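You operate a simulated robot arm through the tools that you are given. There is no shell and no other tool.

The job below is to be done with a simulated robot arm. You get a single attempt, and the scene is never put back.

JOB
Nest all five round tubs in one stack, each inside the next wider.

Only the result counts: the job must be done as asked and must still hold three seconds after the hand-in. Knocking over, shifting, dropping, spilling or breaking anything else fails it.

ROBOT AND FRAMES
A 7-joint arm with a fingered hand, fixed in place. Base frame: the origin is on the floor under the middle of its stand, x ahead of it, y to its left, z up; the work surface is at about z = 0.806. Units: m, degrees, N and s.
It reaches about 1.333 m from its shoulder. Its first joint turns from -69.0 to 172.0 degrees. Payload 5 kg.
The TCP is the grasp point between the finger pads, 0.032 m short of the fingertips. In the tool frame z runs along the fingers and y along their closing line. The gripper opens to 0.16 m; its body begins 0.089 m behind the TCP. The gripper is a hand of 3 fingers: y runs from the thumb to the fingers, the wrist lies at [0, 0, -0.252] in the tool frame.
Orientation is told as [roll, pitch, yaw] about the base's x, y, z axes, in that order, counted from this pose: with the fingers straight down and closing along the base's y, the tool's x points along the base's -x, its y along +y and its z along -z.

CONTROLS
- The arm moves only by the tool move_arm. Its argument "plan" is a list that holds one entry, the list of rows, each a list of 6 numbers: the shift along the tool's x, y, z in m, then the turn, a rotation vector about the tool's x, y, z in degrees. In form: [[[dx, dy, dz, ax, ay, az], ...]]. A call has 1 to 20 rows; each row shifts and turns the commanded pose from where the row before left it, along the tool's axes as they then stand. Rows are played at 5 a second. More than 0.05 m and 8.6 degrees between two rows, and nothing of the call is played. Where a pose cannot be reached the arm comes as near as it can. A force on the tool above 90 N (or 10 N above the force at the start of the call, whichever is more), or a blocked arm, ends the call early, and 0.2 s more pass. In this call time passes only in rows, and 0.2 s behind the last. The reply holds the time, the measured pose of the TCP, the force on the tool along the base axes, the opening and the grip force, in the units named above and with some noise, with the torque about the TCP (base axes, N m) and any sound that the robot's microphone picked up.
- Cameras (640 x 400 px; columns grow to the right, rows downward): "scene" is fixed at [0.3991, 0.4996, 1.6258]; the picture's right is [-0.95, -0.32, 0.00], its down [-0.16, 0.47, -0.87] and it looks along [0.28, -0.82, -0.50] (base axes); focal length 375 px, centre (320, 200). "wrist" rides on the gripper at [0.065, -0.004, -0.116] in the tool frame; the picture's right is [0.06, 1.00, 0.00], its down [-0.87, 0.05, -0.49] and it looks along [-0.49, 0.03, 0.87] (tool axes); focal length 261 px, centre (320, 200). There is no depth. A picture from a camera that has moved, and an enlarged one, comes with that camera's place and axes in the base frame and with its lens.
- get_image(camera): a new picture of that camera. The clock stands still meanwhile.
- raise_lower(by): slides the trunk up (or, below 0, down) by that many m; the arm rides with it, the base frame stays. It gives what a move gives, with no picture.
- finger_targets(finger1, finger2, thumb_bend): sets how far each is bent, from 0 (flat) to 1 (curled in); at 0.3 the hand is open as for a grip, at 0.7 the pads meet at the TCP. One left out holds its place. A second passes; each finger stops where it meets its share of the squeeze, and holds until it gets a number again. It is the only way to open and close the hand. It gives what a move gives, with no picture; readings hold the bend of each and the force on the fingers (four entries, about 0 where the hand has none), thumb and palm.
- close_up(camera, box): a new picture of the part [left, top, right, bottom] of that camera's present view, enlarged. The clock stands still meanwhile.
- job_done(): hands the job in; it is judged then, once.

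Places have to be worked out from the pictures, the camera data and where the tool is seen. Open the gripper and draw the arm clear of the work before you hand the job in, unless the task says otherwise.

The tools are called after "Call:" by a JSON object that holds its "method" and its "body". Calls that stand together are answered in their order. move_arm: Moves the arm, as the interface text tells. Its arguments: {"type":"object","properties":{"plan":{"type":"array"}},"required":["plan"]} The other tools are called the same way: raise_lower (by) moves the trunk up or down; finger_targets (finger1, finger2, thumb_bend) moves the fingers one by one; get_image (camera) takes a picture; close_up (camera, box) takes an enlarged picture of a part of a camera's view; job_done () hands the job in.

At the start:

```text
time: 0.0
ee_pos: [0.4984, -0.6261, 1.1771]
tool_rot: [-0.1, 0.0, 0.1]
contact_force: [-0.6, -0.1, -0.7]
ft_torque: [0.03, 0.03, -0.02]
width: 0.1599
grasp_force: 0.0
shape: jaw
bend: [0.3, 0.3, 0.3]
finger forces: [0.0, 0.0, 0.0, 0.0, 0.0, 0.1]
trunk travel left (down, up): [-0.825, 0.115]
```

scene: 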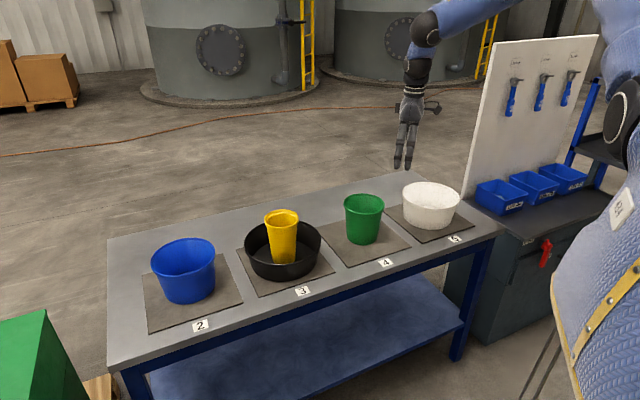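
wrist: 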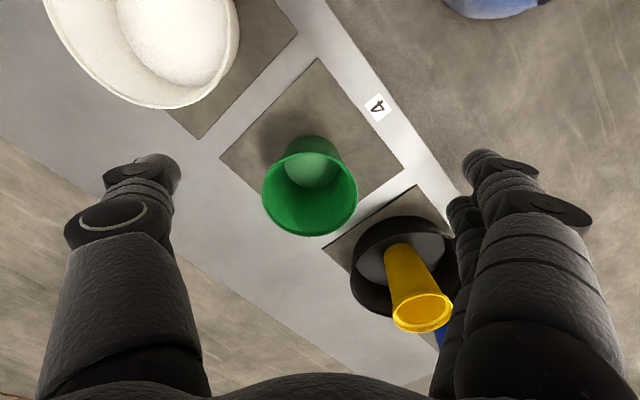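

I'll start by looking closely at the tubs, to judge their sizes and positions before moving anything.

Call:
{"method": "close_up", "body": {"camera": "scene", "box": [130, 220, 330, 345]}}

Call:
{"method": "close_up", "body": {"camera": "scene", "box": [300, 160, 500, 285]}}

Call:
{"method": "get_image", "body": {"camera": "wrist"}}

```text
3.20 times, centred on (230, 282) of scene
camera zoom: at [0.3991, 0.4996, 1.6258], right [-0.95, -0.32, 0.0], down [-0.16, 0.47, -0.87], along [0.28, -0.82, -0.5], focal length 1200 px, centre (608, -64)
```

zoom: 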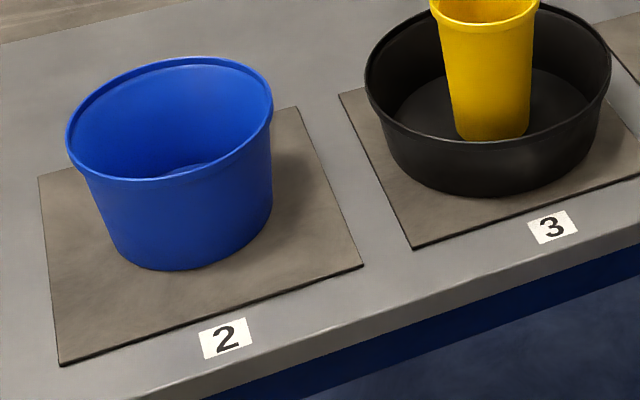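

```text
3.20 times, centred on (400, 222) of scene
camera zoom: at [0.3991, 0.4996, 1.6258], right [-0.95, -0.32, 0.0], down [-0.16, 0.47, -0.87], along [0.28, -0.82, -0.5], focal length 1200 px, centre (64, 128)
```

zoom: 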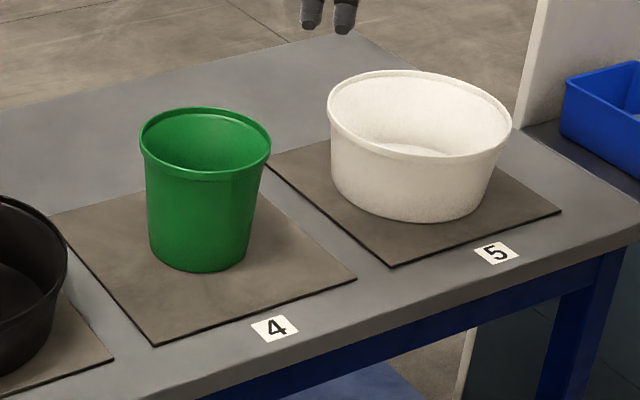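

```text
taken
camera wrist: at [0.433, -0.6305, 1.294], right [-0.06, 1.0, 0.0], down [0.87, 0.05, 0.49], along [0.49, 0.03, -0.87], focal length 261 px, centre (320, 200)
```

wrist: 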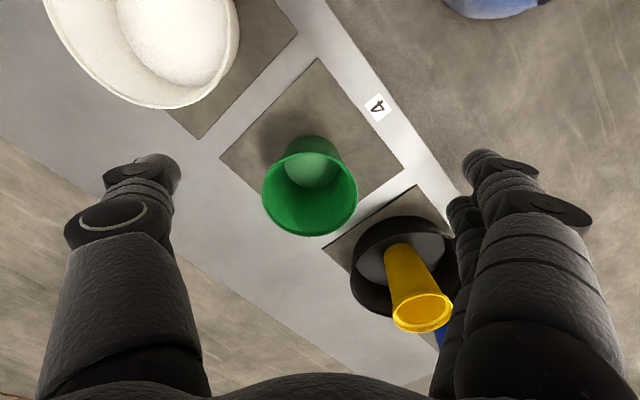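

Estimates from the scene picture (rim diameter / height): black ≈ 0.25/0.085, white ≈ 0.23/0.10, blue ≈ 0.19/0.126, green ≈ 0.146/0.137 and yellow ≈ 0.11/0.155. The nesting order is therefore black, white, blue, green, yellow. The hand is well above everything, so I'll try the fingers flat to see how wide it opens.

Call:
{"method": "finger_targets", "body": {"finger1": 0.0, "finger2": 0.0, "thumb_bend": 0.0}}

Call:
{"method": "get_image", "body": {"camera": "wrist"}}

Call:
{"method": "close_up", "body": {"camera": "scene", "box": [340, 60, 500, 180]}}

```text
time: 1.0
ee_pos: [0.4975, -0.6267, 1.177]
tool_rot: [0.0, 0.0, 0.0]
contact_force: [0.3, -0.5, -0.1]
ft_torque: [0.01, -0.02, -0.01]
width: 0.2259
grasp_force: 0.1
shape: fingers
bend: [0.0, 0.0, 0.0]
finger forces: [0.0, 0.0, 0.0, 0.0, 0.0, 0.0]
trunk travel left (down, up): [-0.825, 0.115]
```

```text
taken
camera wrist: at [0.433, -0.6305, 1.294], right [-0.06, 1.0, 0.0], down [0.87, 0.05, 0.49], along [0.49, 0.03, -0.87], focal length 261 px, centre (320, 200)
```

wrist: 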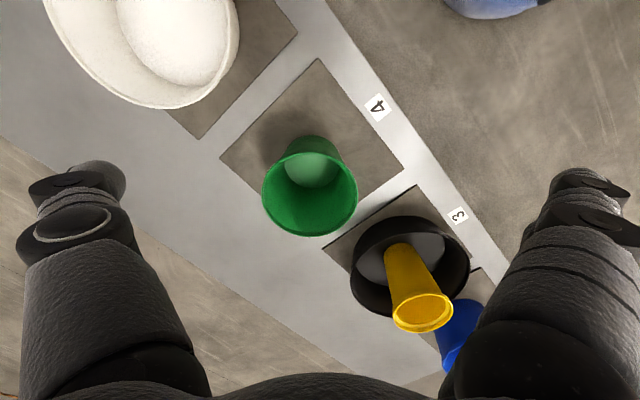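

```text
3.33 times, centred on (420, 120) of scene
camera zoom: at [0.3991, 0.4996, 1.6258], right [-0.95, -0.32, 0.0], down [-0.16, 0.47, -0.87], along [0.28, -0.82, -0.5], focal length 1250 px, centre (-13, 467)
```

zoom: 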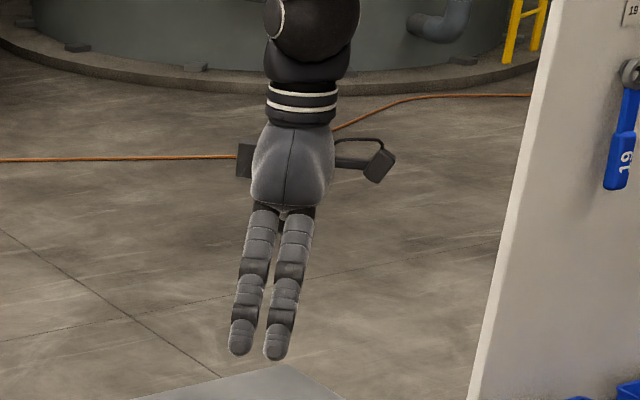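

Flat fingers open to 0.226 m, which is enough to grip yellow, green and blue across their diameters; only white needs another grip. I'll take closer pictures of yellow and black to fix where they stand.

Call:
{"method": "close_up", "body": {"camera": "scene", "box": [232, 195, 332, 295]}}

Call:
{"method": "close_up", "body": {"camera": "wrist", "box": [320, 200, 500, 380]}}

```text
4.00 times, centred on (282, 245) of scene
camera zoom: at [0.3991, 0.4996, 1.6258], right [-0.95, -0.32, 0.0], down [-0.16, 0.47, -0.87], along [0.28, -0.82, -0.5], focal length 1500 px, centre (472, 20)
```

zoom: 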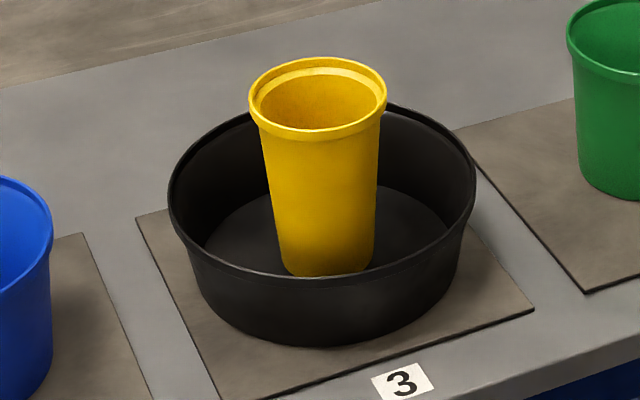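

```text
2.22 times, centred on (410, 290) of wrist
camera zoom: at [0.433, -0.6305, 1.294], right [-0.06, 1.0, 0.0], down [0.87, 0.05, 0.49], along [0.49, 0.03, -0.87], focal length 579 px, centre (120, 0)
```

zoom: 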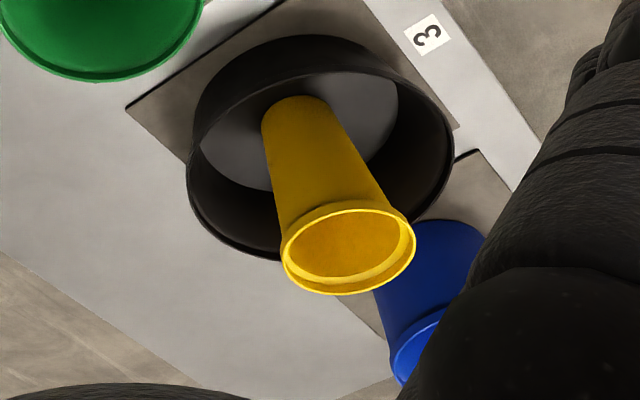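

Combining both cameras puts the yellow rim's centre at about (0.840, -0.412, 0.975), with a diameter of about 0.112. I'll move the hand above it, keeping the present height.

Call:
{"method": "move_arm", "body": {"plan": [[[-0.0342, 0.0215, 0, 0, 0, 0], [-0.0342, 0.0215, 0, 0, 0, 0], [-0.0342, 0.0215, 0, 0, 0, 0], [-0.0342, 0.0215, 0, 0, 0, 0], [-0.0342, 0.0215, 0, 0, 0, 0], [-0.0342, 0.0215, 0, 0, 0, 0], [-0.0342, 0.0215, 0, 0, 0, 0], [-0.0342, 0.0215, 0, 0, 0, 0], [-0.0342, 0.0215, 0, 0, 0, 0], [-0.0342, 0.0215, 0, 0, 0, 0]]]}}

Call:
{"method": "get_image", "body": {"camera": "wrist"}}

Call:
{"method": "get_image", "body": {"camera": "scene"}}

```text
time: 3.2
ee_pos: [0.8419, -0.4125, 1.1752]
tool_rot: [0.0, 0.1, -0.2]
contact_force: [0.0, -0.1, 0.3]
ft_torque: [0.0, 0.09, 0.04]
width: 0.2262
grasp_force: 0.2
shape: fingers
bend: [0.0, 0.0, 0.0]
finger forces: [0.0, 0.0, 0.0, 0.1, 0.0, 0.0]
trunk travel left (down, up): [-0.825, 0.115]
```

```text
taken
camera wrist: at [0.7773, -0.4154, 1.2919], right [-0.06, 1.0, 0.0], down [0.87, 0.05, 0.49], along [0.49, 0.03, -0.87], focal length 261 px, centre (320, 200)
```

wrist: 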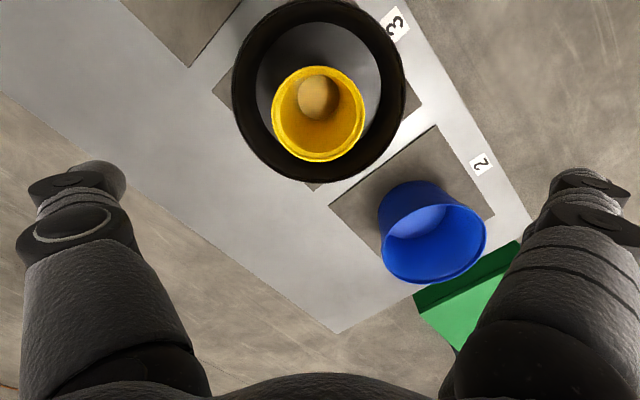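

```text
taken
```

scene: 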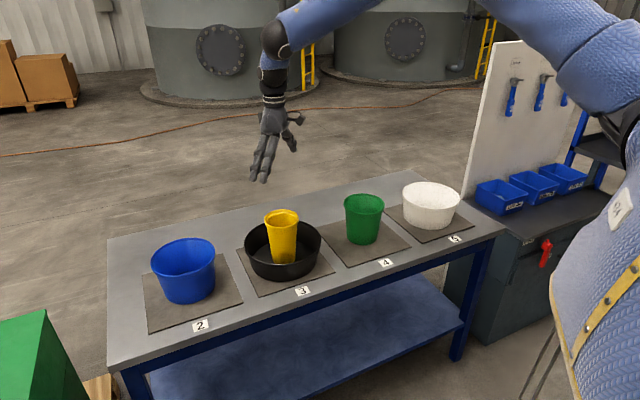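

Yellow is directly below the hand at about (0.844, -0.413), and black is concentric with it. I'll set the fingers to 0.3 and come down so the fingertips straddle yellow just below its rim, above black's rim.

Call:
{"method": "finger_targets", "body": {"finger1": 0.3, "finger2": 0.3, "thumb_bend": 0.3}}

Call:
{"method": "move_arm", "body": {"plan": [[[-0.001, 0, 0.03, 0, 0, 0], [0, 0, 0.03, 0, 0, 0], [0, 0, 0.03, 0, 0, 0], [0, 0, 0.03, 0, 0, 0], [0, 0, 0.03, 0, 0, 0], [0, 0, 0.03, 0, 0, 0], [0, 0, 0.025, 0, 0, 0]]]}}

Call:
{"method": "get_image", "body": {"camera": "wrist"}}

Call:
{"method": "close_up", "body": {"camera": "scene", "box": [200, 120, 360, 290]}}

```text
time: 4.2
ee_pos: [0.8409, -0.4122, 1.1769]
tool_rot: [0.0, 0.0, 0.0]
contact_force: [-0.3, 0.5, 0.7]
ft_torque: [-0.01, 0.01, -0.01]
width: 0.1687
grasp_force: 0.0
shape: fingers
bend: [0.3, 0.3, 0.3]
finger forces: [0.0, 0.1, 0.0, 0.1, 0.0, 0.0]
trunk travel left (down, up): [-0.825, 0.115]
```

```text
time: 5.8
ee_pos: [0.839, -0.4126, 0.9729]
tool_rot: [0.2, -0.1, 0.0]
contact_force: [0.7, 0.5, 0.6]
ft_torque: [0.03, 0.01, 0.03]
width: 0.1687
grasp_force: 0.1
shape: fingers
bend: [0.3, 0.3, 0.3]
finger forces: [0.1, 0.0, 0.1, 0.0, 0.0, 0.0]
trunk travel left (down, up): [-0.825, 0.115]
```

```text
taken
camera wrist: at [0.7742, -0.4163, 1.0897], right [-0.06, 1.0, 0.0], down [0.87, 0.05, 0.49], along [0.49, 0.03, -0.87], focal length 261 px, centre (320, 200)
```

wrist: 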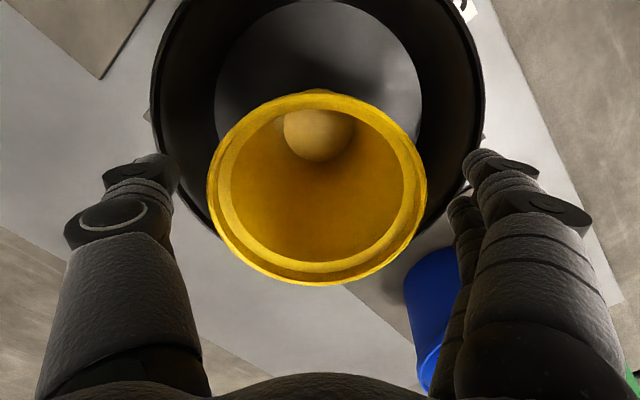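

```text
2.35 times, centred on (280, 205) of scene
camera zoom: at [0.3991, 0.4996, 1.6258], right [-0.95, -0.32, 0.0], down [-0.16, 0.47, -0.87], along [0.28, -0.82, -0.5], focal length 882 px, centre (414, 188)
```

zoom: 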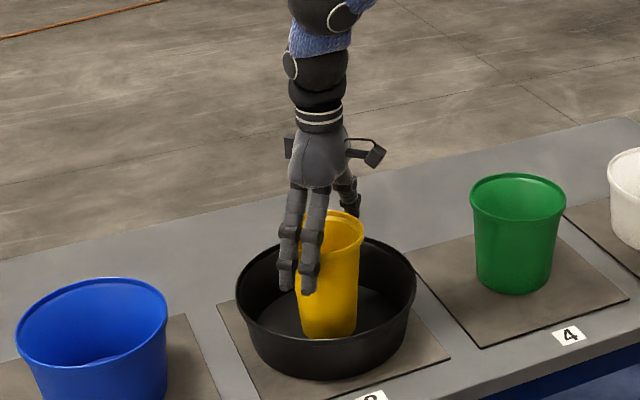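

The tub is centred between the fingers to within a few millimetres. I'll shift 4 mm in +x and 3 mm down, then close on yellow.

Call:
{"method": "move_arm", "body": {"plan": [[[-0.004, -0.001, 0.003, 0, 0, 0], [0, 0, 0, 0, 0, 0]]]}}

Call:
{"method": "finger_targets", "body": {"finger1": 0.7, "finger2": 0.7, "thumb_bend": 0.7}}

Call:
{"method": "get_image", "body": {"camera": "wrist"}}

Call:
{"method": "close_up", "body": {"camera": "scene", "box": [200, 120, 360, 290]}}

```text
time: 6.4
ee_pos: [0.8412, -0.4142, 0.9728]
tool_rot: [0.1, -0.1, 0.0]
contact_force: [0.1, -0.1, 0.0]
ft_torque: [-0.01, -0.02, -0.01]
width: 0.1689
grasp_force: 0.1
shape: fingers
bend: [0.3, 0.3, 0.3]
finger forces: [0.1, 0.0, 0.0, 0.1, 0.0, 0.0]
out of reach, approached as far as the arm can: row 1
trunk travel left (down, up): [-0.825, 0.115]
```

```text
time: 7.4
ee_pos: [0.8403, -0.4147, 0.9735]
tool_rot: [0.0, -0.1, 0.1]
contact_force: [-0.2, -0.7, -2.3]
ft_torque: [0.0, 0.02, -0.01]
width: 0.098
grasp_force: 35.8
shape: fingers
bend: [0.51, 0.5, 0.62]
finger forces: [17.5, 18.7, 0.0, 0.0, 35.8, 0.0]
trunk travel left (down, up): [-0.825, 0.115]
```

```text
taken
camera wrist: at [0.775, -0.4183, 1.0897], right [-0.06, 1.0, 0.0], down [0.87, 0.05, 0.49], along [0.49, 0.03, -0.87], focal length 261 px, centre (320, 200)
```

wrist: 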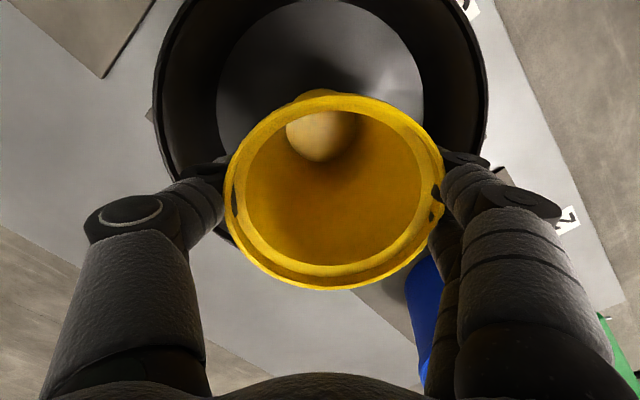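

```text
2.35 times, centred on (280, 205) of scene
camera zoom: at [0.3991, 0.4996, 1.6258], right [-0.95, -0.32, 0.0], down [-0.16, 0.47, -0.87], along [0.28, -0.82, -0.5], focal length 882 px, centre (414, 188)
```

zoom: 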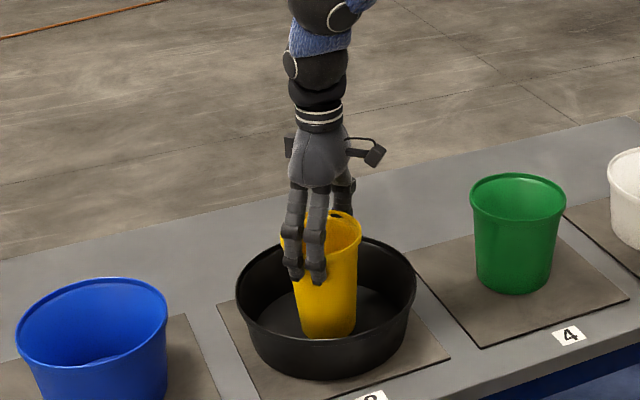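

Yellow is held with about 36 N and shifted a few millimetres towards the fingers. I'll lift a little first and check that it follows.

Call:
{"method": "move_arm", "body": {"plan": [[[0, 0, -0.01, 0, 0, 0], [0, 0, -0.02, 0, 0, 0], [0, 0, -0.02, 0, 0, 0]]]}}

Call:
{"method": "get_image", "body": {"camera": "wrist"}}

Call:
{"method": "close_up", "body": {"camera": "scene", "box": [200, 120, 360, 290]}}

```text
time: 8.2
ee_pos: [0.8399, -0.4148, 1.0237]
tool_rot: [0.0, 0.1, 0.0]
contact_force: [0.6, -0.2, -1.5]
ft_torque: [-0.02, -0.01, -0.01]
width: 0.0981
grasp_force: 36.0
shape: fingers
bend: [0.51, 0.5, 0.62]
finger forces: [17.5, 18.7, 0.1, 0.0, 36.0, 0.0]
trunk travel left (down, up): [-0.825, 0.115]
```

```text
taken
camera wrist: at [0.7742, -0.4193, 1.1414], right [-0.06, 1.0, 0.0], down [0.87, 0.05, 0.49], along [0.49, 0.03, -0.87], focal length 261 px, centre (320, 200)
```

wrist: 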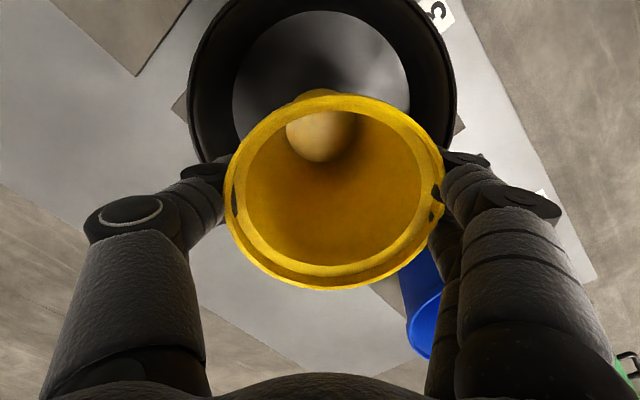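

```text
2.35 times, centred on (280, 205) of scene
camera zoom: at [0.3991, 0.4996, 1.6258], right [-0.95, -0.32, 0.0], down [-0.16, 0.47, -0.87], along [0.28, -0.82, -0.5], focal length 882 px, centre (414, 188)
```

zoom: 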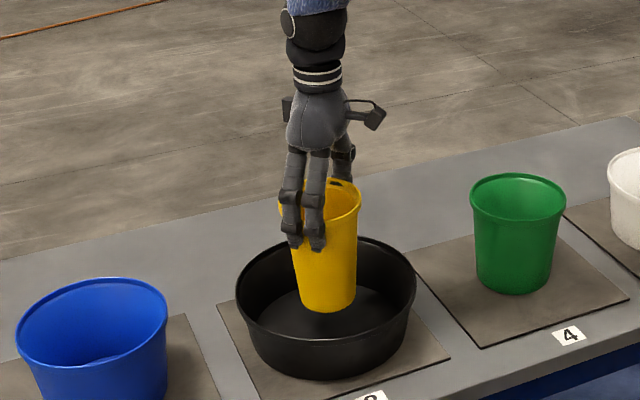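

Yellow lifted cleanly and weighs about 0.2 kg. I'll raise it until its bottom clears green's rim, then carry it over green at about (0.621, -0.634).

Call:
{"method": "move_arm", "body": {"plan": [[[0, 0, -0.035, 0, 0, 0], [0, 0, -0.035, 0, 0, 0], [0, 0, -0.035, 0, 0, 0], [0, 0, -0.035, 0, 0, 0], [0.0281, -0.0281, 0, 0, 0, 0], [0.0281, -0.0281, 0, 0, 0, 0], [0.0281, -0.0281, 0, 0, 0, 0], [0.0281, -0.0281, 0, 0, 0, 0], [0.0281, -0.0281, 0, 0, 0, 0], [0.0281, -0.0281, 0, 0, 0, 0], [0.0281, -0.0281, 0, 0, 0, 0], [0.0281, -0.0281, 0, 0, 0, 0], [0, 0, 0, 0, 0, 0]]]}}

Call:
{"method": "get_image", "body": {"camera": "wrist"}}

Call:
{"method": "close_up", "body": {"camera": "scene", "box": [280, 100, 440, 270]}}

```text
time: 11.0
ee_pos: [0.6149, -0.6394, 1.1637]
tool_rot: [0.1, 0.1, 0.1]
contact_force: [0.2, 0.4, -1.3]
ft_torque: [0.02, 0.06, 0.01]
width: 0.0978
grasp_force: 36.1
shape: fingers
bend: [0.52, 0.51, 0.62]
finger forces: [17.4, 18.5, 0.0, 0.0, 35.7, 0.0]
trunk travel left (down, up): [-0.825, 0.115]
```

```text
taken
camera wrist: at [0.5506, -0.6433, 1.2808], right [-0.06, 1.0, 0.0], down [0.87, 0.05, 0.49], along [0.49, 0.03, -0.87], focal length 261 px, centre (320, 200)
```

wrist: 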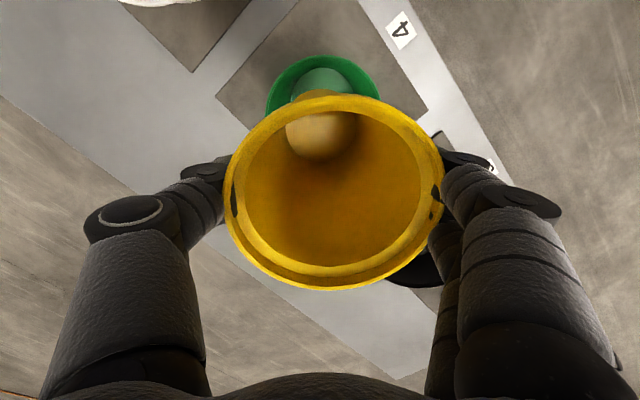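

```text
2.35 times, centred on (360, 185) of scene
camera zoom: at [0.3991, 0.4996, 1.6258], right [-0.95, -0.32, 0.0], down [-0.16, 0.47, -0.87], along [0.28, -0.82, -0.5], focal length 882 px, centre (226, 235)
```

zoom: 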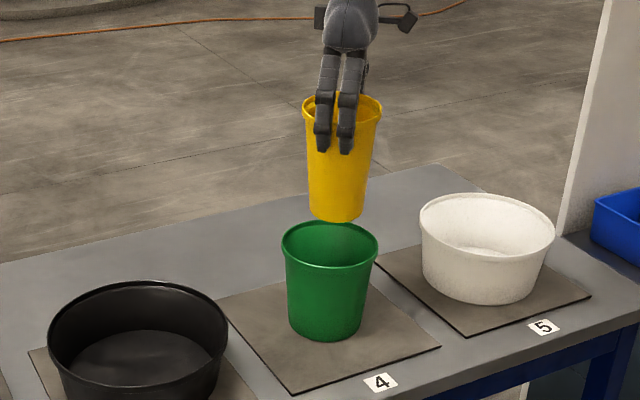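

Green's rim centre works out at about (0.626, -0.634) and yellow is about 5 mm short of that in x. I'll correct this, lower yellow into green, and stop just above full depth to look.

Call:
{"method": "move_arm", "body": {"plan": [[[-0.005, 0, 0, 0, 0, 0], [0, 0, 0.03, 0, 0, 0], [0, 0, 0.03, 0, 0, 0], [0, 0, 0.03, 0, 0, 0], [0, 0, 0.03, 0, 0, 0], [0, 0, 0.03, 0, 0, 0], [0, 0, 0.02, 0, 0, 0]]]}}

Call:
{"method": "get_image", "body": {"camera": "wrist"}}

Call:
{"method": "close_up", "body": {"camera": "scene", "box": [300, 140, 420, 265]}}

```text
time: 12.6
ee_pos: [0.6209, -0.639, 0.9956]
tool_rot: [0.0, 0.0, 0.0]
contact_force: [1.0, 0.4, -1.4]
ft_torque: [0.01, 0.04, 0.01]
width: 0.0982
grasp_force: 35.4
shape: fingers
bend: [0.52, 0.51, 0.62]
finger forces: [17.4, 18.5, 0.1, 0.0, 35.6, 0.0]
trunk travel left (down, up): [-0.825, 0.115]
```

```text
taken
camera wrist: at [0.5561, -0.6439, 1.1115], right [-0.06, 1.0, 0.0], down [0.87, 0.05, 0.49], along [0.49, 0.03, -0.87], focal length 261 px, centre (320, 200)
```

wrist: 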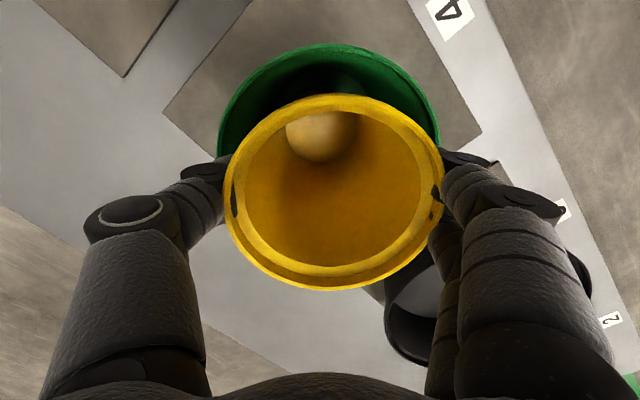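

```text
3.20 times, centred on (360, 202) of scene
camera zoom: at [0.3991, 0.4996, 1.6258], right [-0.95, -0.32, 0.0], down [-0.16, 0.47, -0.87], along [0.28, -0.82, -0.5], focal length 1200 px, centre (192, 192)
```

zoom: 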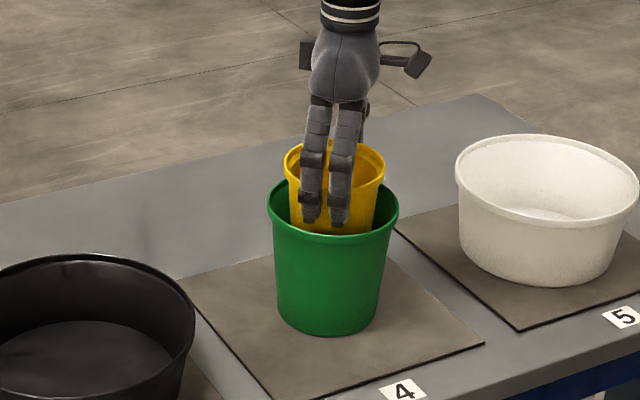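

Yellow is well inside green and the fingertips are still just above green's rim. I'll continue in small steps and watch the force.

Call:
{"method": "move_arm", "body": {"plan": [[[0, 0, 0.005, 0, 0, 0], [0, 0, 0.005, 0, 0, 0]]]}}

Call:
{"method": "close_up", "body": {"camera": "scene", "box": [320, 170, 400, 250]}}

```text
time: 13.2
ee_pos: [0.6208, -0.6389, 0.9846]
tool_rot: [0.0, 0.0, 0.0]
contact_force: [0.8, 0.0, -1.4]
ft_torque: [0.01, 0.01, -0.03]
width: 0.0981
grasp_force: 35.8
shape: fingers
bend: [0.52, 0.51, 0.62]
finger forces: [17.4, 18.5, 0.1, 0.0, 35.6, 0.0]
trunk travel left (down, up): [-0.825, 0.115]
```

```text
5.00 times, centred on (360, 210) of scene
camera zoom: at [0.3991, 0.4996, 1.6258], right [-0.95, -0.32, 0.0], down [-0.16, 0.47, -0.87], along [0.28, -0.82, -0.5], focal length 1875 px, centre (120, 150)
```

zoom: 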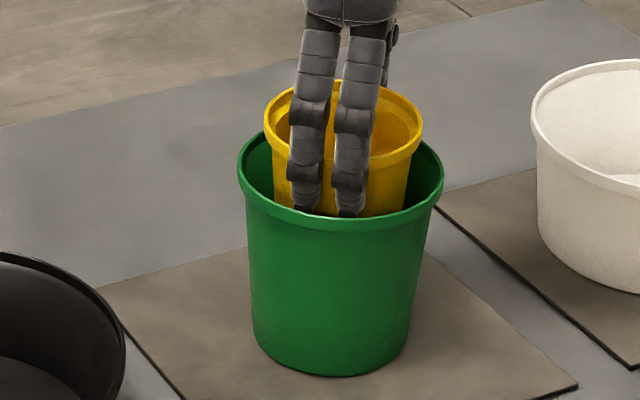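

There is no contact yet, as the force still shows only the tub's weight. I'll lower another 6 mm in small steps.

Call:
{"method": "move_arm", "body": {"plan": [[[0, 0, 0.003, 0, 0, 0], [0, 0, 0.003, 0, 0, 0]]]}}

Call:
{"method": "close_up", "body": {"camera": "scene", "box": [320, 170, 400, 250]}}

Call:
{"method": "get_image", "body": {"camera": "wrist"}}

```text
time: 13.8
ee_pos: [0.6208, -0.6407, 0.9793]
tool_rot: [0.1, 0.0, 0.0]
contact_force: [0.0, -0.9, 2.1]
ft_torque: [-0.14, 0.02, -0.01]
width: 0.0974
grasp_force: 47.0
shape: fingers
bend: [0.52, 0.52, 0.63]
finger forces: [18.4, 28.2, 0.1, 0.0, 46.7, 0.1]
trunk travel left (down, up): [-0.825, 0.115]
```

```text
5.00 times, centred on (360, 210) of scene
camera zoom: at [0.3991, 0.4996, 1.6258], right [-0.95, -0.32, 0.0], down [-0.16, 0.47, -0.87], along [0.28, -0.82, -0.5], focal length 1875 px, centre (120, 150)
```

zoom: 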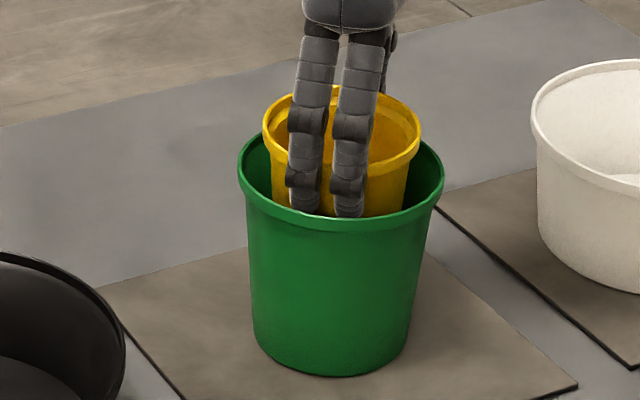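

```text
taken
camera wrist: at [0.5557, -0.6437, 1.0956], right [-0.06, 1.0, 0.0], down [0.87, 0.05, 0.49], along [0.49, 0.03, -0.87], focal length 261 px, centre (320, 200)
```

wrist: 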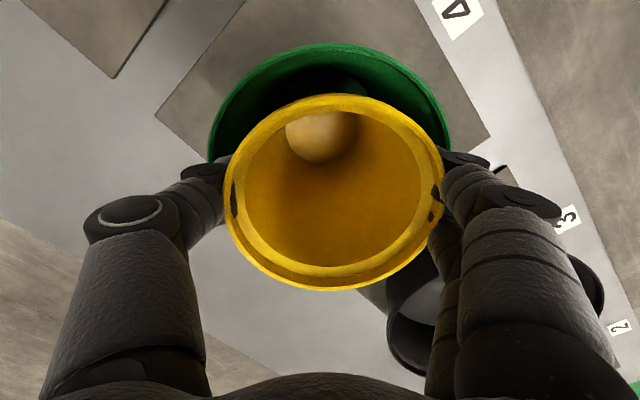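

The fingertips now touch green's rim, since the finger forces rose. I'll back up about 11 mm so they clear the rim, then release, which drops yellow only about 1.5 cm into green.

Call:
{"method": "move_arm", "body": {"plan": [[[0, 0, -0.006, 0, 0, 0], [0, 0, -0.006, 0, 0, 0], [0, 0, 0, 0, 0, 0]]]}}

Call:
{"method": "finger_targets", "body": {"finger1": 0.38, "finger2": 0.38, "thumb_bend": 0.38}}

Call:
{"method": "get_image", "body": {"camera": "wrist"}}

Call:
{"method": "close_up", "body": {"camera": "scene", "box": [310, 170, 410, 260]}}

```text
time: 14.6
ee_pos: [0.6204, -0.6401, 0.9896]
tool_rot: [0.0, -0.1, 0.0]
contact_force: [-0.5, 0.0, -2.4]
ft_torque: [-0.02, 0.03, 0.0]
width: 0.0978
grasp_force: 36.5
shape: fingers
bend: [0.52, 0.51, 0.63]
finger forces: [17.6, 19.3, 0.0, 0.0, 36.6, 0.0]
trunk travel left (down, up): [-0.825, 0.115]
```

```text
time: 15.6
ee_pos: [0.6189, -0.6398, 0.9901]
tool_rot: [-0.1, 0.0, 0.0]
contact_force: [0.3, 0.1, -0.1]
ft_torque: [0.01, 0.01, 0.0]
width: 0.1354
grasp_force: 0.2
shape: fingers
bend: [0.38, 0.38, 0.38]
finger forces: [0.1, 0.0, 0.1, 0.0, 0.0, 0.0]
trunk travel left (down, up): [-0.825, 0.115]
```

```text
taken
camera wrist: at [0.5551, -0.6439, 1.1072], right [-0.06, 1.0, 0.0], down [0.87, 0.05, 0.49], along [0.49, 0.03, -0.87], focal length 261 px, centre (320, 200)
```

wrist: 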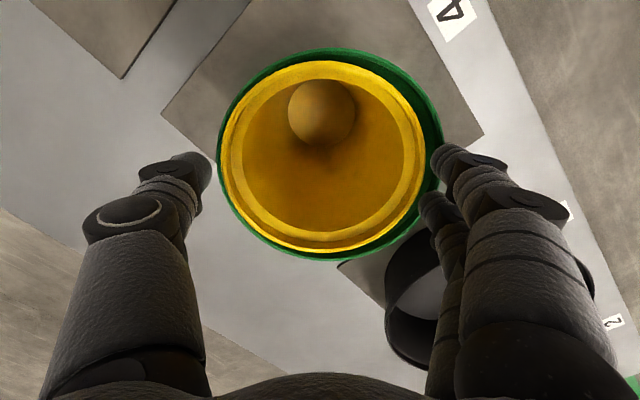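

```text
4.44 times, centred on (360, 215) of scene
camera zoom: at [0.3991, 0.4996, 1.6258], right [-0.95, -0.32, 0.0], down [-0.16, 0.47, -0.87], along [0.28, -0.82, -0.5], focal length 1666 px, centre (142, 133)
```

zoom: 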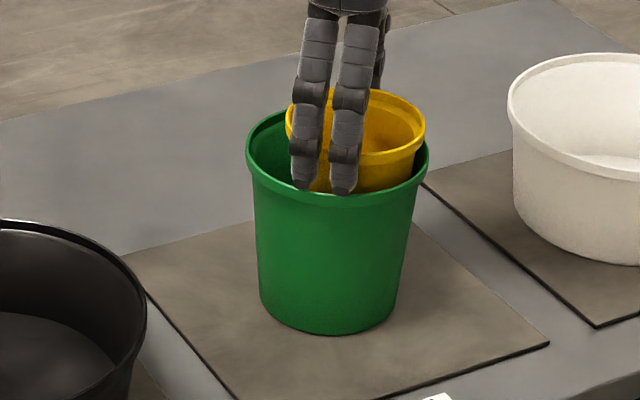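

Yellow has settled into green and green hasn't moved. Next is white: I'll rise clear, then move to where the wrist camera can see it well.

Call:
{"method": "move_arm", "body": {"plan": [[[0, 0, -0.03, 0, 0, 0], [0, 0, -0.04, 0, 0, 0], [0, 0, -0.04, 0, 0, 0], [0, 0, -0.04, 0, 0, 0], [0, 0, -0.04, 0, 0, 0], [0.04, -0.02, 0, 0, 0, 0], [0.04, -0.02, 0, 0, 0, 0], [0.04, -0.02, 0, 0, 0, 0], [0.04, -0.02, 0, 0, 0, 0], [0.04, -0.02, 0, 0, 0, 0], [0.02, -0.01, 0, 0, 0, 0]]]}}

Call:
{"method": "get_image", "body": {"camera": "wrist"}}

Call:
{"method": "get_image", "body": {"camera": "scene"}}

```text
time: 18.0
ee_pos: [0.3991, -0.7481, 1.1809]
tool_rot: [0.1, 0.0, 0.1]
contact_force: [-0.5, 0.2, -1.3]
ft_torque: [0.01, -0.01, 0.0]
width: 0.1359
grasp_force: 0.0
shape: fingers
bend: [0.38, 0.38, 0.38]
finger forces: [0.0, 0.1, 0.0, 0.0, 0.0, 0.0]
trunk travel left (down, up): [-0.825, 0.115]
```

```text
taken
camera wrist: at [0.3351, -0.7527, 1.2971], right [-0.06, 1.0, 0.0], down [0.87, 0.05, 0.49], along [0.49, 0.03, -0.87], focal length 261 px, centre (320, 200)
```

wrist: 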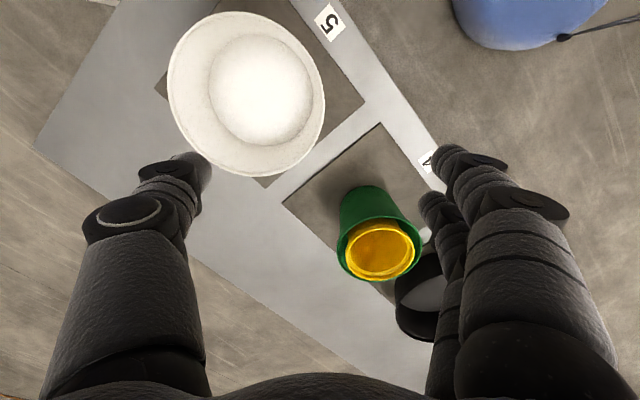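

```text
taken
```

scene: 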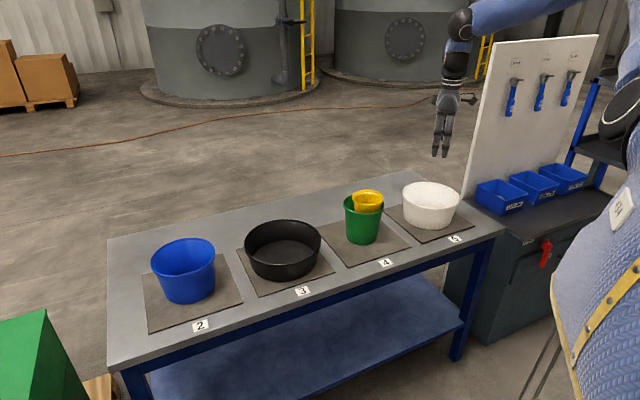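

White's rim is centred at about (0.405, -0.851) with a diameter of about 0.22. I plan to pinch its near (+y) wall, thumb inside and fingers outside, so I'll first close the hand in the air to see how the pads meet.

Call:
{"method": "finger_targets", "body": {"finger1": 0.66, "finger2": 0.66, "thumb_bend": 0.66}}

Call:
{"method": "get_image", "body": {"camera": "wrist"}}

Call:
{"method": "close_up", "body": {"camera": "scene", "box": [400, 70, 500, 170]}}

```text
time: 19.0
ee_pos: [0.4002, -0.7485, 1.1813]
tool_rot: [0.0, 0.0, 0.0]
contact_force: [0.3, -0.6, -0.2]
ft_torque: [0.0, 0.0, -0.03]
width: 0.026
grasp_force: 0.1
shape: fingers
bend: [0.66, 0.66, 0.66]
finger forces: [0.0, 0.0, 0.0, 0.0, 0.1, 0.1]
trunk travel left (down, up): [-0.825, 0.115]
```

```text
taken
camera wrist: at [0.335, -0.7523, 1.2978], right [-0.06, 1.0, 0.0], down [0.87, 0.05, 0.49], along [0.49, 0.03, -0.87], focal length 261 px, centre (320, 200)
```

wrist: 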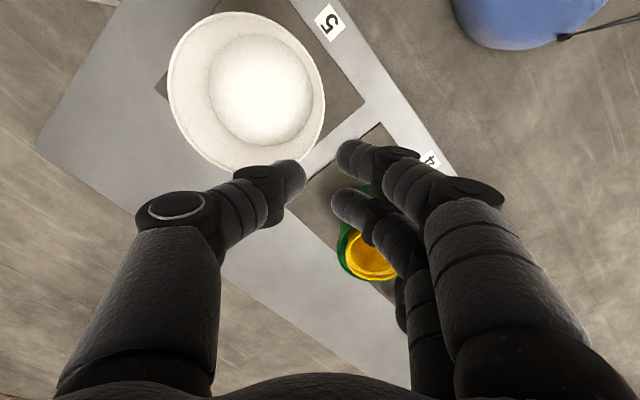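

```text
4.00 times, centred on (450, 120) of scene
camera zoom: at [0.3991, 0.4996, 1.6258], right [-0.95, -0.32, 0.0], down [-0.16, 0.47, -0.87], along [0.28, -0.82, -0.5], focal length 1500 px, centre (-200, 520)
```

zoom: 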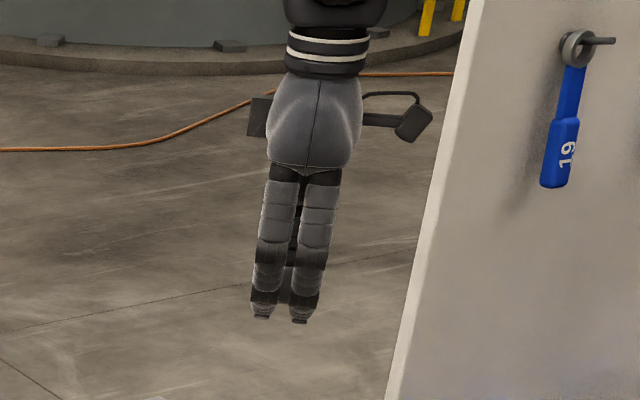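

When closed, the tips point inward, so a one-sided pinch would hold white poorly. I'll turn the hand 90° about its own axis so the scene camera sees the finger profile, and open the fingers flat to judge a grip across white's 0.22 m rim.

Call:
{"method": "move_arm", "body": {"plan": [[[0, 0, 0, 0, 0, 8.2], [0, 0, 0, 0, 0, 8.2], [0, 0, 0, 0, 0, 8.2], [0, 0, 0, 0, 0, 8.2], [0, 0, 0, 0, 0, 8.2], [0, 0, 0, 0, 0, 8.2], [0, 0, 0, 0, 0, 8.2], [0, 0, 0, 0, 0, 8.2], [0, 0, 0, 0, 0, 8.2], [0, 0, 0, 0, 0, 8.2], [0, 0, 0, 0, 0, 8.0]]]}}

Call:
{"method": "finger_targets", "body": {"finger1": 0.0, "finger2": 0.0, "thumb_bend": 0.0}}

Call:
{"method": "close_up", "body": {"camera": "scene", "box": [370, 60, 530, 240]}}

Call:
{"method": "get_image", "body": {"camera": "wrist"}}

```text
time: 21.4
ee_pos: [0.3994, -0.7492, 1.1797]
tool_rot: [0.0, 0.0, -90.1]
contact_force: [0.6, 0.8, 1.0]
ft_torque: [-0.01, 0.01, -0.01]
width: 0.0262
grasp_force: 0.0
shape: fingers
bend: [0.66, 0.66, 0.66]
finger forces: [0.0, 0.1, 0.1, 0.1, 0.0, 0.0]
trunk travel left (down, up): [-0.825, 0.115]
```

```text
time: 22.4
ee_pos: [0.3999, -0.7486, 1.1797]
tool_rot: [0.0, 0.0, -90.0]
contact_force: [-0.4, 0.4, 0.1]
ft_torque: [-0.02, 0.0, 0.0]
width: 0.2257
grasp_force: 0.1
shape: fingers
bend: [0.0, 0.0, 0.0]
finger forces: [0.0, 0.0, 0.0, 0.0, 0.1, 0.1]
trunk travel left (down, up): [-0.825, 0.115]
```

```text
2.22 times, centred on (450, 150) of scene
camera zoom: at [0.3991, 0.4996, 1.6258], right [-0.95, -0.32, 0.0], down [-0.16, 0.47, -0.87], along [0.28, -0.82, -0.5], focal length 833 px, centre (31, 311)
```

zoom: 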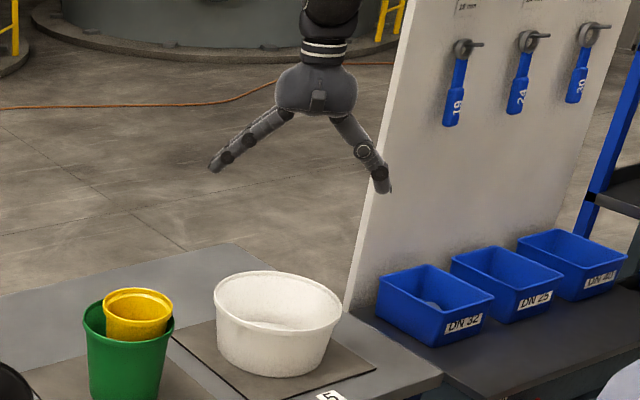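

```text
taken
camera wrist: at [0.3966, -0.6836, 1.2966], right [1.0, 0.06, 0.0], down [0.05, -0.87, 0.49], along [0.03, -0.49, -0.87], focal length 261 px, centre (320, 200)
```

wrist: 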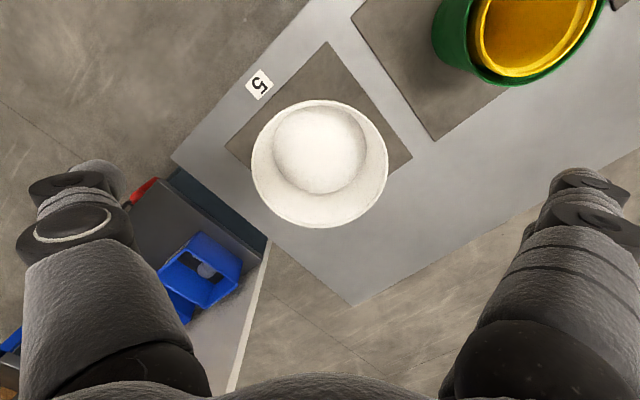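

Flat fingers splay strongly, with the tips only at TCP level, so gripping white across its diameter won't work. I'll look at the finger profile at other bends to design a rim pinch.

Call:
{"method": "finger_targets", "body": {"finger1": 0.3, "finger2": 0.3, "thumb_bend": 0.3}}

Call:
{"method": "close_up", "body": {"camera": "scene", "box": [410, 70, 490, 160]}}

Call:
{"method": "finger_targets", "body": {"finger1": 0.68, "finger2": 0.68, "thumb_bend": 0.68}}

Call:
{"method": "close_up", "body": {"camera": "scene", "box": [410, 70, 490, 160]}}

Call:
{"method": "finger_targets", "body": {"finger1": 0.85, "finger2": 0.85, "thumb_bend": 0.45}}

Call:
{"method": "close_up", "body": {"camera": "scene", "box": [410, 70, 490, 160]}}

```text
time: 23.4
ee_pos: [0.3997, -0.7488, 1.1789]
tool_rot: [0.0, 0.1, -90.0]
contact_force: [-0.1, 0.5, 0.8]
ft_torque: [0.0, 0.02, 0.01]
width: 0.1689
grasp_force: 0.0
shape: fingers
bend: [0.3, 0.3, 0.3]
finger forces: [0.0, 0.0, 0.0, 0.0, 0.0, 0.1]
trunk travel left (down, up): [-0.825, 0.115]
```

```text
4.44 times, centred on (450, 115) of scene
camera zoom: at [0.3991, 0.4996, 1.6258], right [-0.95, -0.32, 0.0], down [-0.16, 0.47, -0.87], along [0.28, -0.82, -0.5], focal length 1666 px, centre (-258, 578)
```

zoom: 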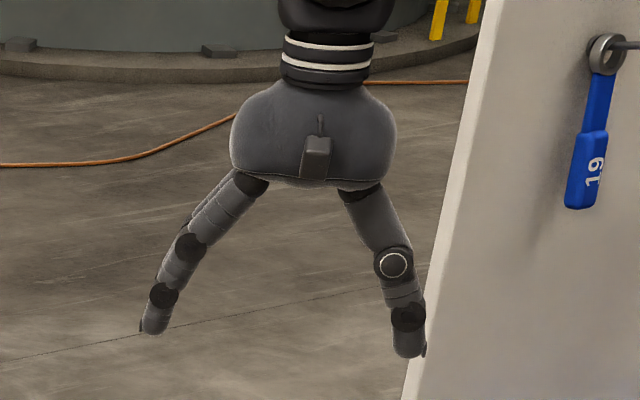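

```text
time: 24.4
ee_pos: [0.4, -0.748, 1.1801]
tool_rot: [0.0, 0.0, -90.0]
contact_force: [-0.1, 0.1, 0.6]
ft_torque: [-0.01, 0.0, -0.02]
width: 0.019
grasp_force: 0.0
shape: fingers
bend: [0.68, 0.68, 0.68]
finger forces: [0.0, 0.0, 0.0, 0.0, 0.0, 0.0]
trunk travel left (down, up): [-0.825, 0.115]
```

```text
4.44 times, centred on (450, 115) of scene
camera zoom: at [0.3991, 0.4996, 1.6258], right [-0.95, -0.32, 0.0], down [-0.16, 0.47, -0.87], along [0.28, -0.82, -0.5], focal length 1666 px, centre (-258, 578)
```

zoom: 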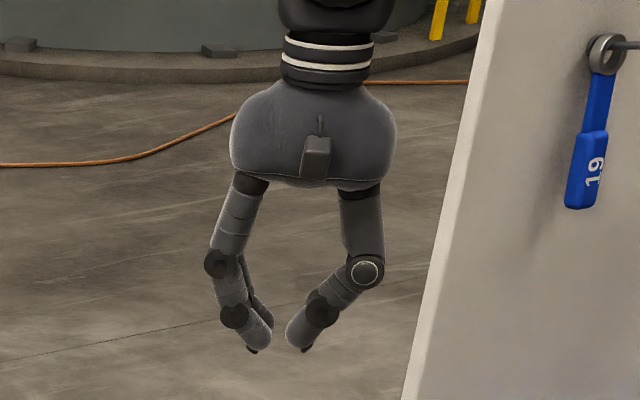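

```text
time: 25.4
ee_pos: [0.3999, -0.7489, 1.1805]
tool_rot: [0.0, 0.0, -90.1]
contact_force: [-0.3, 0.1, -0.6]
ft_torque: [0.01, 0.04, 0.0]
width: 0.0433
grasp_force: 0.0
shape: fingers
bend: [0.85, 0.85, 0.45]
finger forces: [0.1, 0.1, 0.1, 0.0, 0.1, 0.0]
trunk travel left (down, up): [-0.825, 0.115]
```

```text
4.44 times, centred on (450, 115) of scene
camera zoom: at [0.3991, 0.4996, 1.6258], right [-0.95, -0.32, 0.0], down [-0.16, 0.47, -0.87], along [0.28, -0.82, -0.5], focal length 1666 px, centre (-258, 578)
```

zoom: 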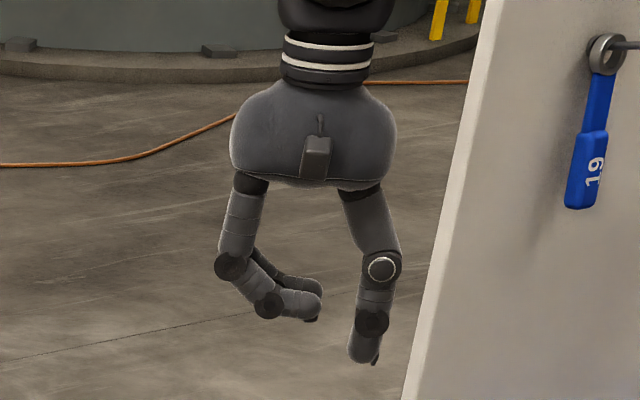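

The profiles help a lot. With the fingers at about 0.85 and the thumb at about 0.45, the fingers press level from outside just under the rim while the thumb lies along the inside wall, which makes a stable rim pinch. The arm was near its reach limit earlier, so I'll turn back to yaw 0, raise the hand and then lower the trunk for more reach.

Call:
{"method": "move_arm", "body": {"plan": [[[0, 0, -0.025, 0, 0, -8.2], [0, 0, -0.025, 0, 0, -8.2], [0, 0, -0.025, 0, 0, -8.2], [0, 0, -0.025, 0, 0, -8.2], [0, 0, -0.025, 0, 0, -8.2], [0, 0, -0.025, 0, 0, -8.2], [0, 0, -0.025, 0, 0, -8.2], [0, 0, -0.025, 0, 0, -8.2], [0, 0, -0.025, 0, 0, -8.2], [0, 0, -0.025, 0, 0, -8.2], [0, 0, 0, 0, 0, -8.0]]]}}

Call:
{"method": "get_image", "body": {"camera": "scene"}}

```text
time: 27.8
ee_pos: [0.4019, -0.752, 1.4297]
tool_rot: [0.1, 0.0, 0.1]
contact_force: [-0.4, 0.3, 0.0]
ft_torque: [0.03, -0.02, 0.0]
width: 0.0431
grasp_force: 0.1
shape: fingers
bend: [0.85, 0.85, 0.45]
finger forces: [0.0, 0.0, 0.1, 0.0, 0.1, 0.0]
trunk travel left (down, up): [-0.825, 0.115]
```

```text
taken
```

scene: 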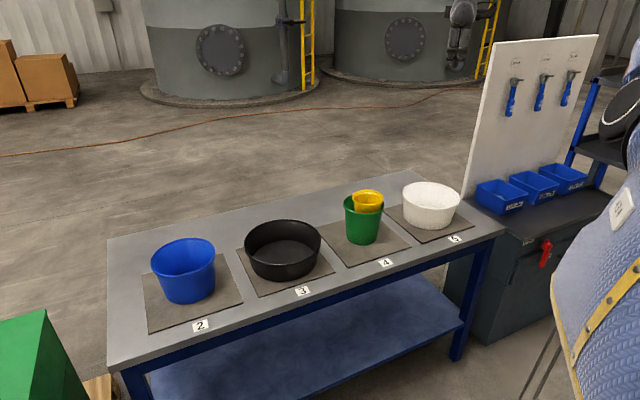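

The arm is clear of everything, so I'll lower the trunk by 0.25 m, which brings the hand back to about 1.18 m.

Call:
{"method": "raise_lower", "body": {"by": -0.25}}

Call:
{"method": "get_image", "body": {"camera": "scene"}}

```text
time: 30.4
ee_pos: [0.3995, -0.7508, 1.1801]
tool_rot: [0.1, 0.0, -0.1]
contact_force: [0.5, 0.6, 0.5]
ft_torque: [0.0, 0.03, 0.02]
width: 0.0432
grasp_force: 0.0
shape: fingers
bend: [0.85, 0.85, 0.45]
finger forces: [0.0, 0.0, 0.0, 0.0, 0.0, 0.0]
trunk travel left (down, up): [-0.575, 0.365]
```

```text
taken
```

scene: 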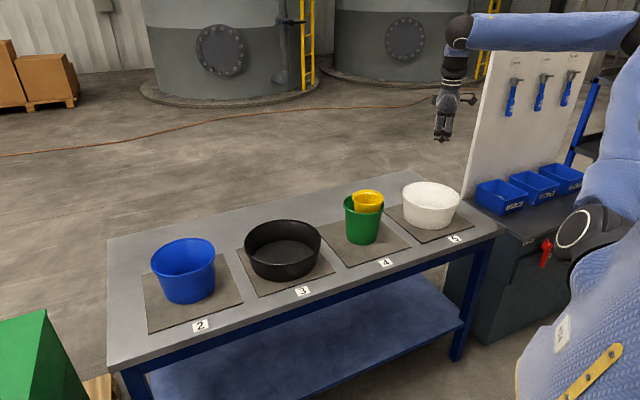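

The trunk is lower and the arm is fine. White's inside is about 0.2 m wide, so I'll try holding it from within by spreading the fingers against its inner wall, which would also nest it without fingers outside. First I'll set a narrow opening and go above white's centre.

Call:
{"method": "finger_targets", "body": {"finger1": 0.42, "finger2": 0.42, "thumb_bend": 0.42}}

Call:
{"method": "move_arm", "body": {"plan": [[[-0.003, -0.034, 0, 0, 0, 0], [-0.002, -0.033, 0, 0, 0, 0], [0, -0.033, 0, 0, 0, 0], [0, 0, 0.03, 0, 0, 0], [0, 0, 0.03, 0, 0, 0], [0, 0, 0.03, 0, 0, 0], [0, 0, 0.03, 0, 0, 0], [0, 0, 0, 0, 0, 0]]]}}

Call:
{"method": "get_image", "body": {"camera": "wrist"}}

Call:
{"method": "get_image", "body": {"camera": "scene"}}

```text
time: 31.4
ee_pos: [0.4015, -0.7491, 1.1798]
tool_rot: [0.0, -0.1, 0.0]
contact_force: [-0.1, 0.4, 0.3]
ft_torque: [-0.03, 0.0, -0.01]
width: 0.1192
grasp_force: 0.0
shape: fingers
bend: [0.42, 0.42, 0.42]
finger forces: [0.1, 0.1, 0.0, 0.0, 0.0, 0.1]
trunk travel left (down, up): [-0.575, 0.365]
```

```text
time: 33.2
ee_pos: [0.4078, -0.8501, 1.0596]
tool_rot: [0.1, 0.1, -0.1]
contact_force: [0.8, -1.2, 0.0]
ft_torque: [0.0, -0.02, -0.01]
width: 0.1195
grasp_force: 0.0
shape: fingers
bend: [0.42, 0.42, 0.42]
finger forces: [0.0, 0.0, 0.0, 0.0, 0.0, 0.1]
trunk travel left (down, up): [-0.575, 0.365]
```

```text
taken
camera wrist: at [0.3419, -0.8549, 1.1776], right [-0.06, 1.0, 0.0], down [0.87, 0.05, 0.49], along [0.49, 0.03, -0.87], focal length 261 px, centre (320, 200)
```

wrist: 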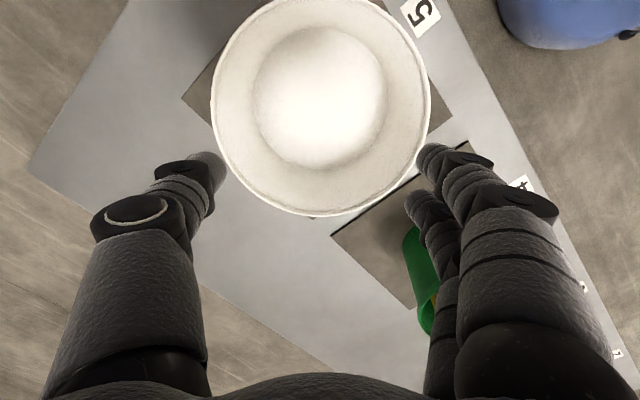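

```text
taken
```

scene: 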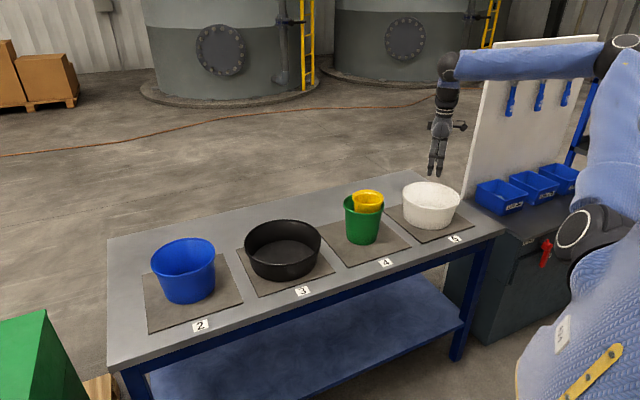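

White's rim centre is at about (0.409, -0.8505) and the TCP is right above it. I'll go down so the fingertips reach about half depth inside white.

Call:
{"method": "move_arm", "body": {"plan": [[[-0.001, 0, 0.03, 0, 0, 0], [0, 0, 0.03, 0, 0, 0], [0, 0, 0.03, 0, 0, 0], [0, 0, 0.03, 0, 0, 0], [0, 0, 0.03, 0, 0, 0], [0, 0, 0.03, 0, 0, 0], [0, 0, 0, 0, 0, 0]]]}}

Call:
{"method": "get_image", "body": {"camera": "wrist"}}

Call:
{"method": "close_up", "body": {"camera": "scene", "box": [370, 120, 490, 240]}}

```text
time: 34.8
ee_pos: [0.4061, -0.8492, 0.8804]
tool_rot: [-0.1, 0.0, -0.1]
contact_force: [0.2, 0.2, 0.5]
ft_torque: [0.02, 0.02, 0.01]
width: 0.1195
grasp_force: 0.0
shape: fingers
bend: [0.42, 0.42, 0.42]
finger forces: [0.0, 0.0, 0.1, 0.0, 0.1, 0.1]
trunk travel left (down, up): [-0.575, 0.365]
```

```text
taken
camera wrist: at [0.3409, -0.853, 0.9966], right [-0.06, 1.0, 0.0], down [0.87, 0.05, 0.49], along [0.49, 0.03, -0.87], focal length 261 px, centre (320, 200)
```

wrist: 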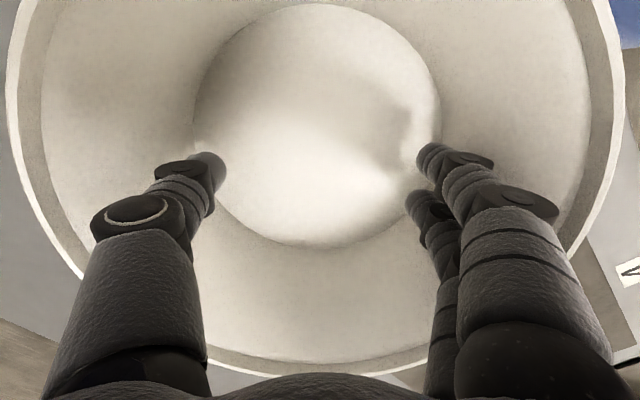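

```text
3.33 times, centred on (430, 180) of scene
camera zoom: at [0.3991, 0.4996, 1.6258], right [-0.95, -0.32, 0.0], down [-0.16, 0.47, -0.87], along [0.28, -0.82, -0.5], focal length 1250 px, centre (-47, 267)
```

zoom: 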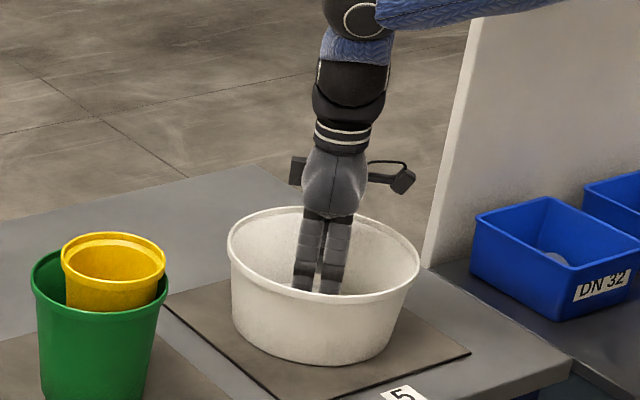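

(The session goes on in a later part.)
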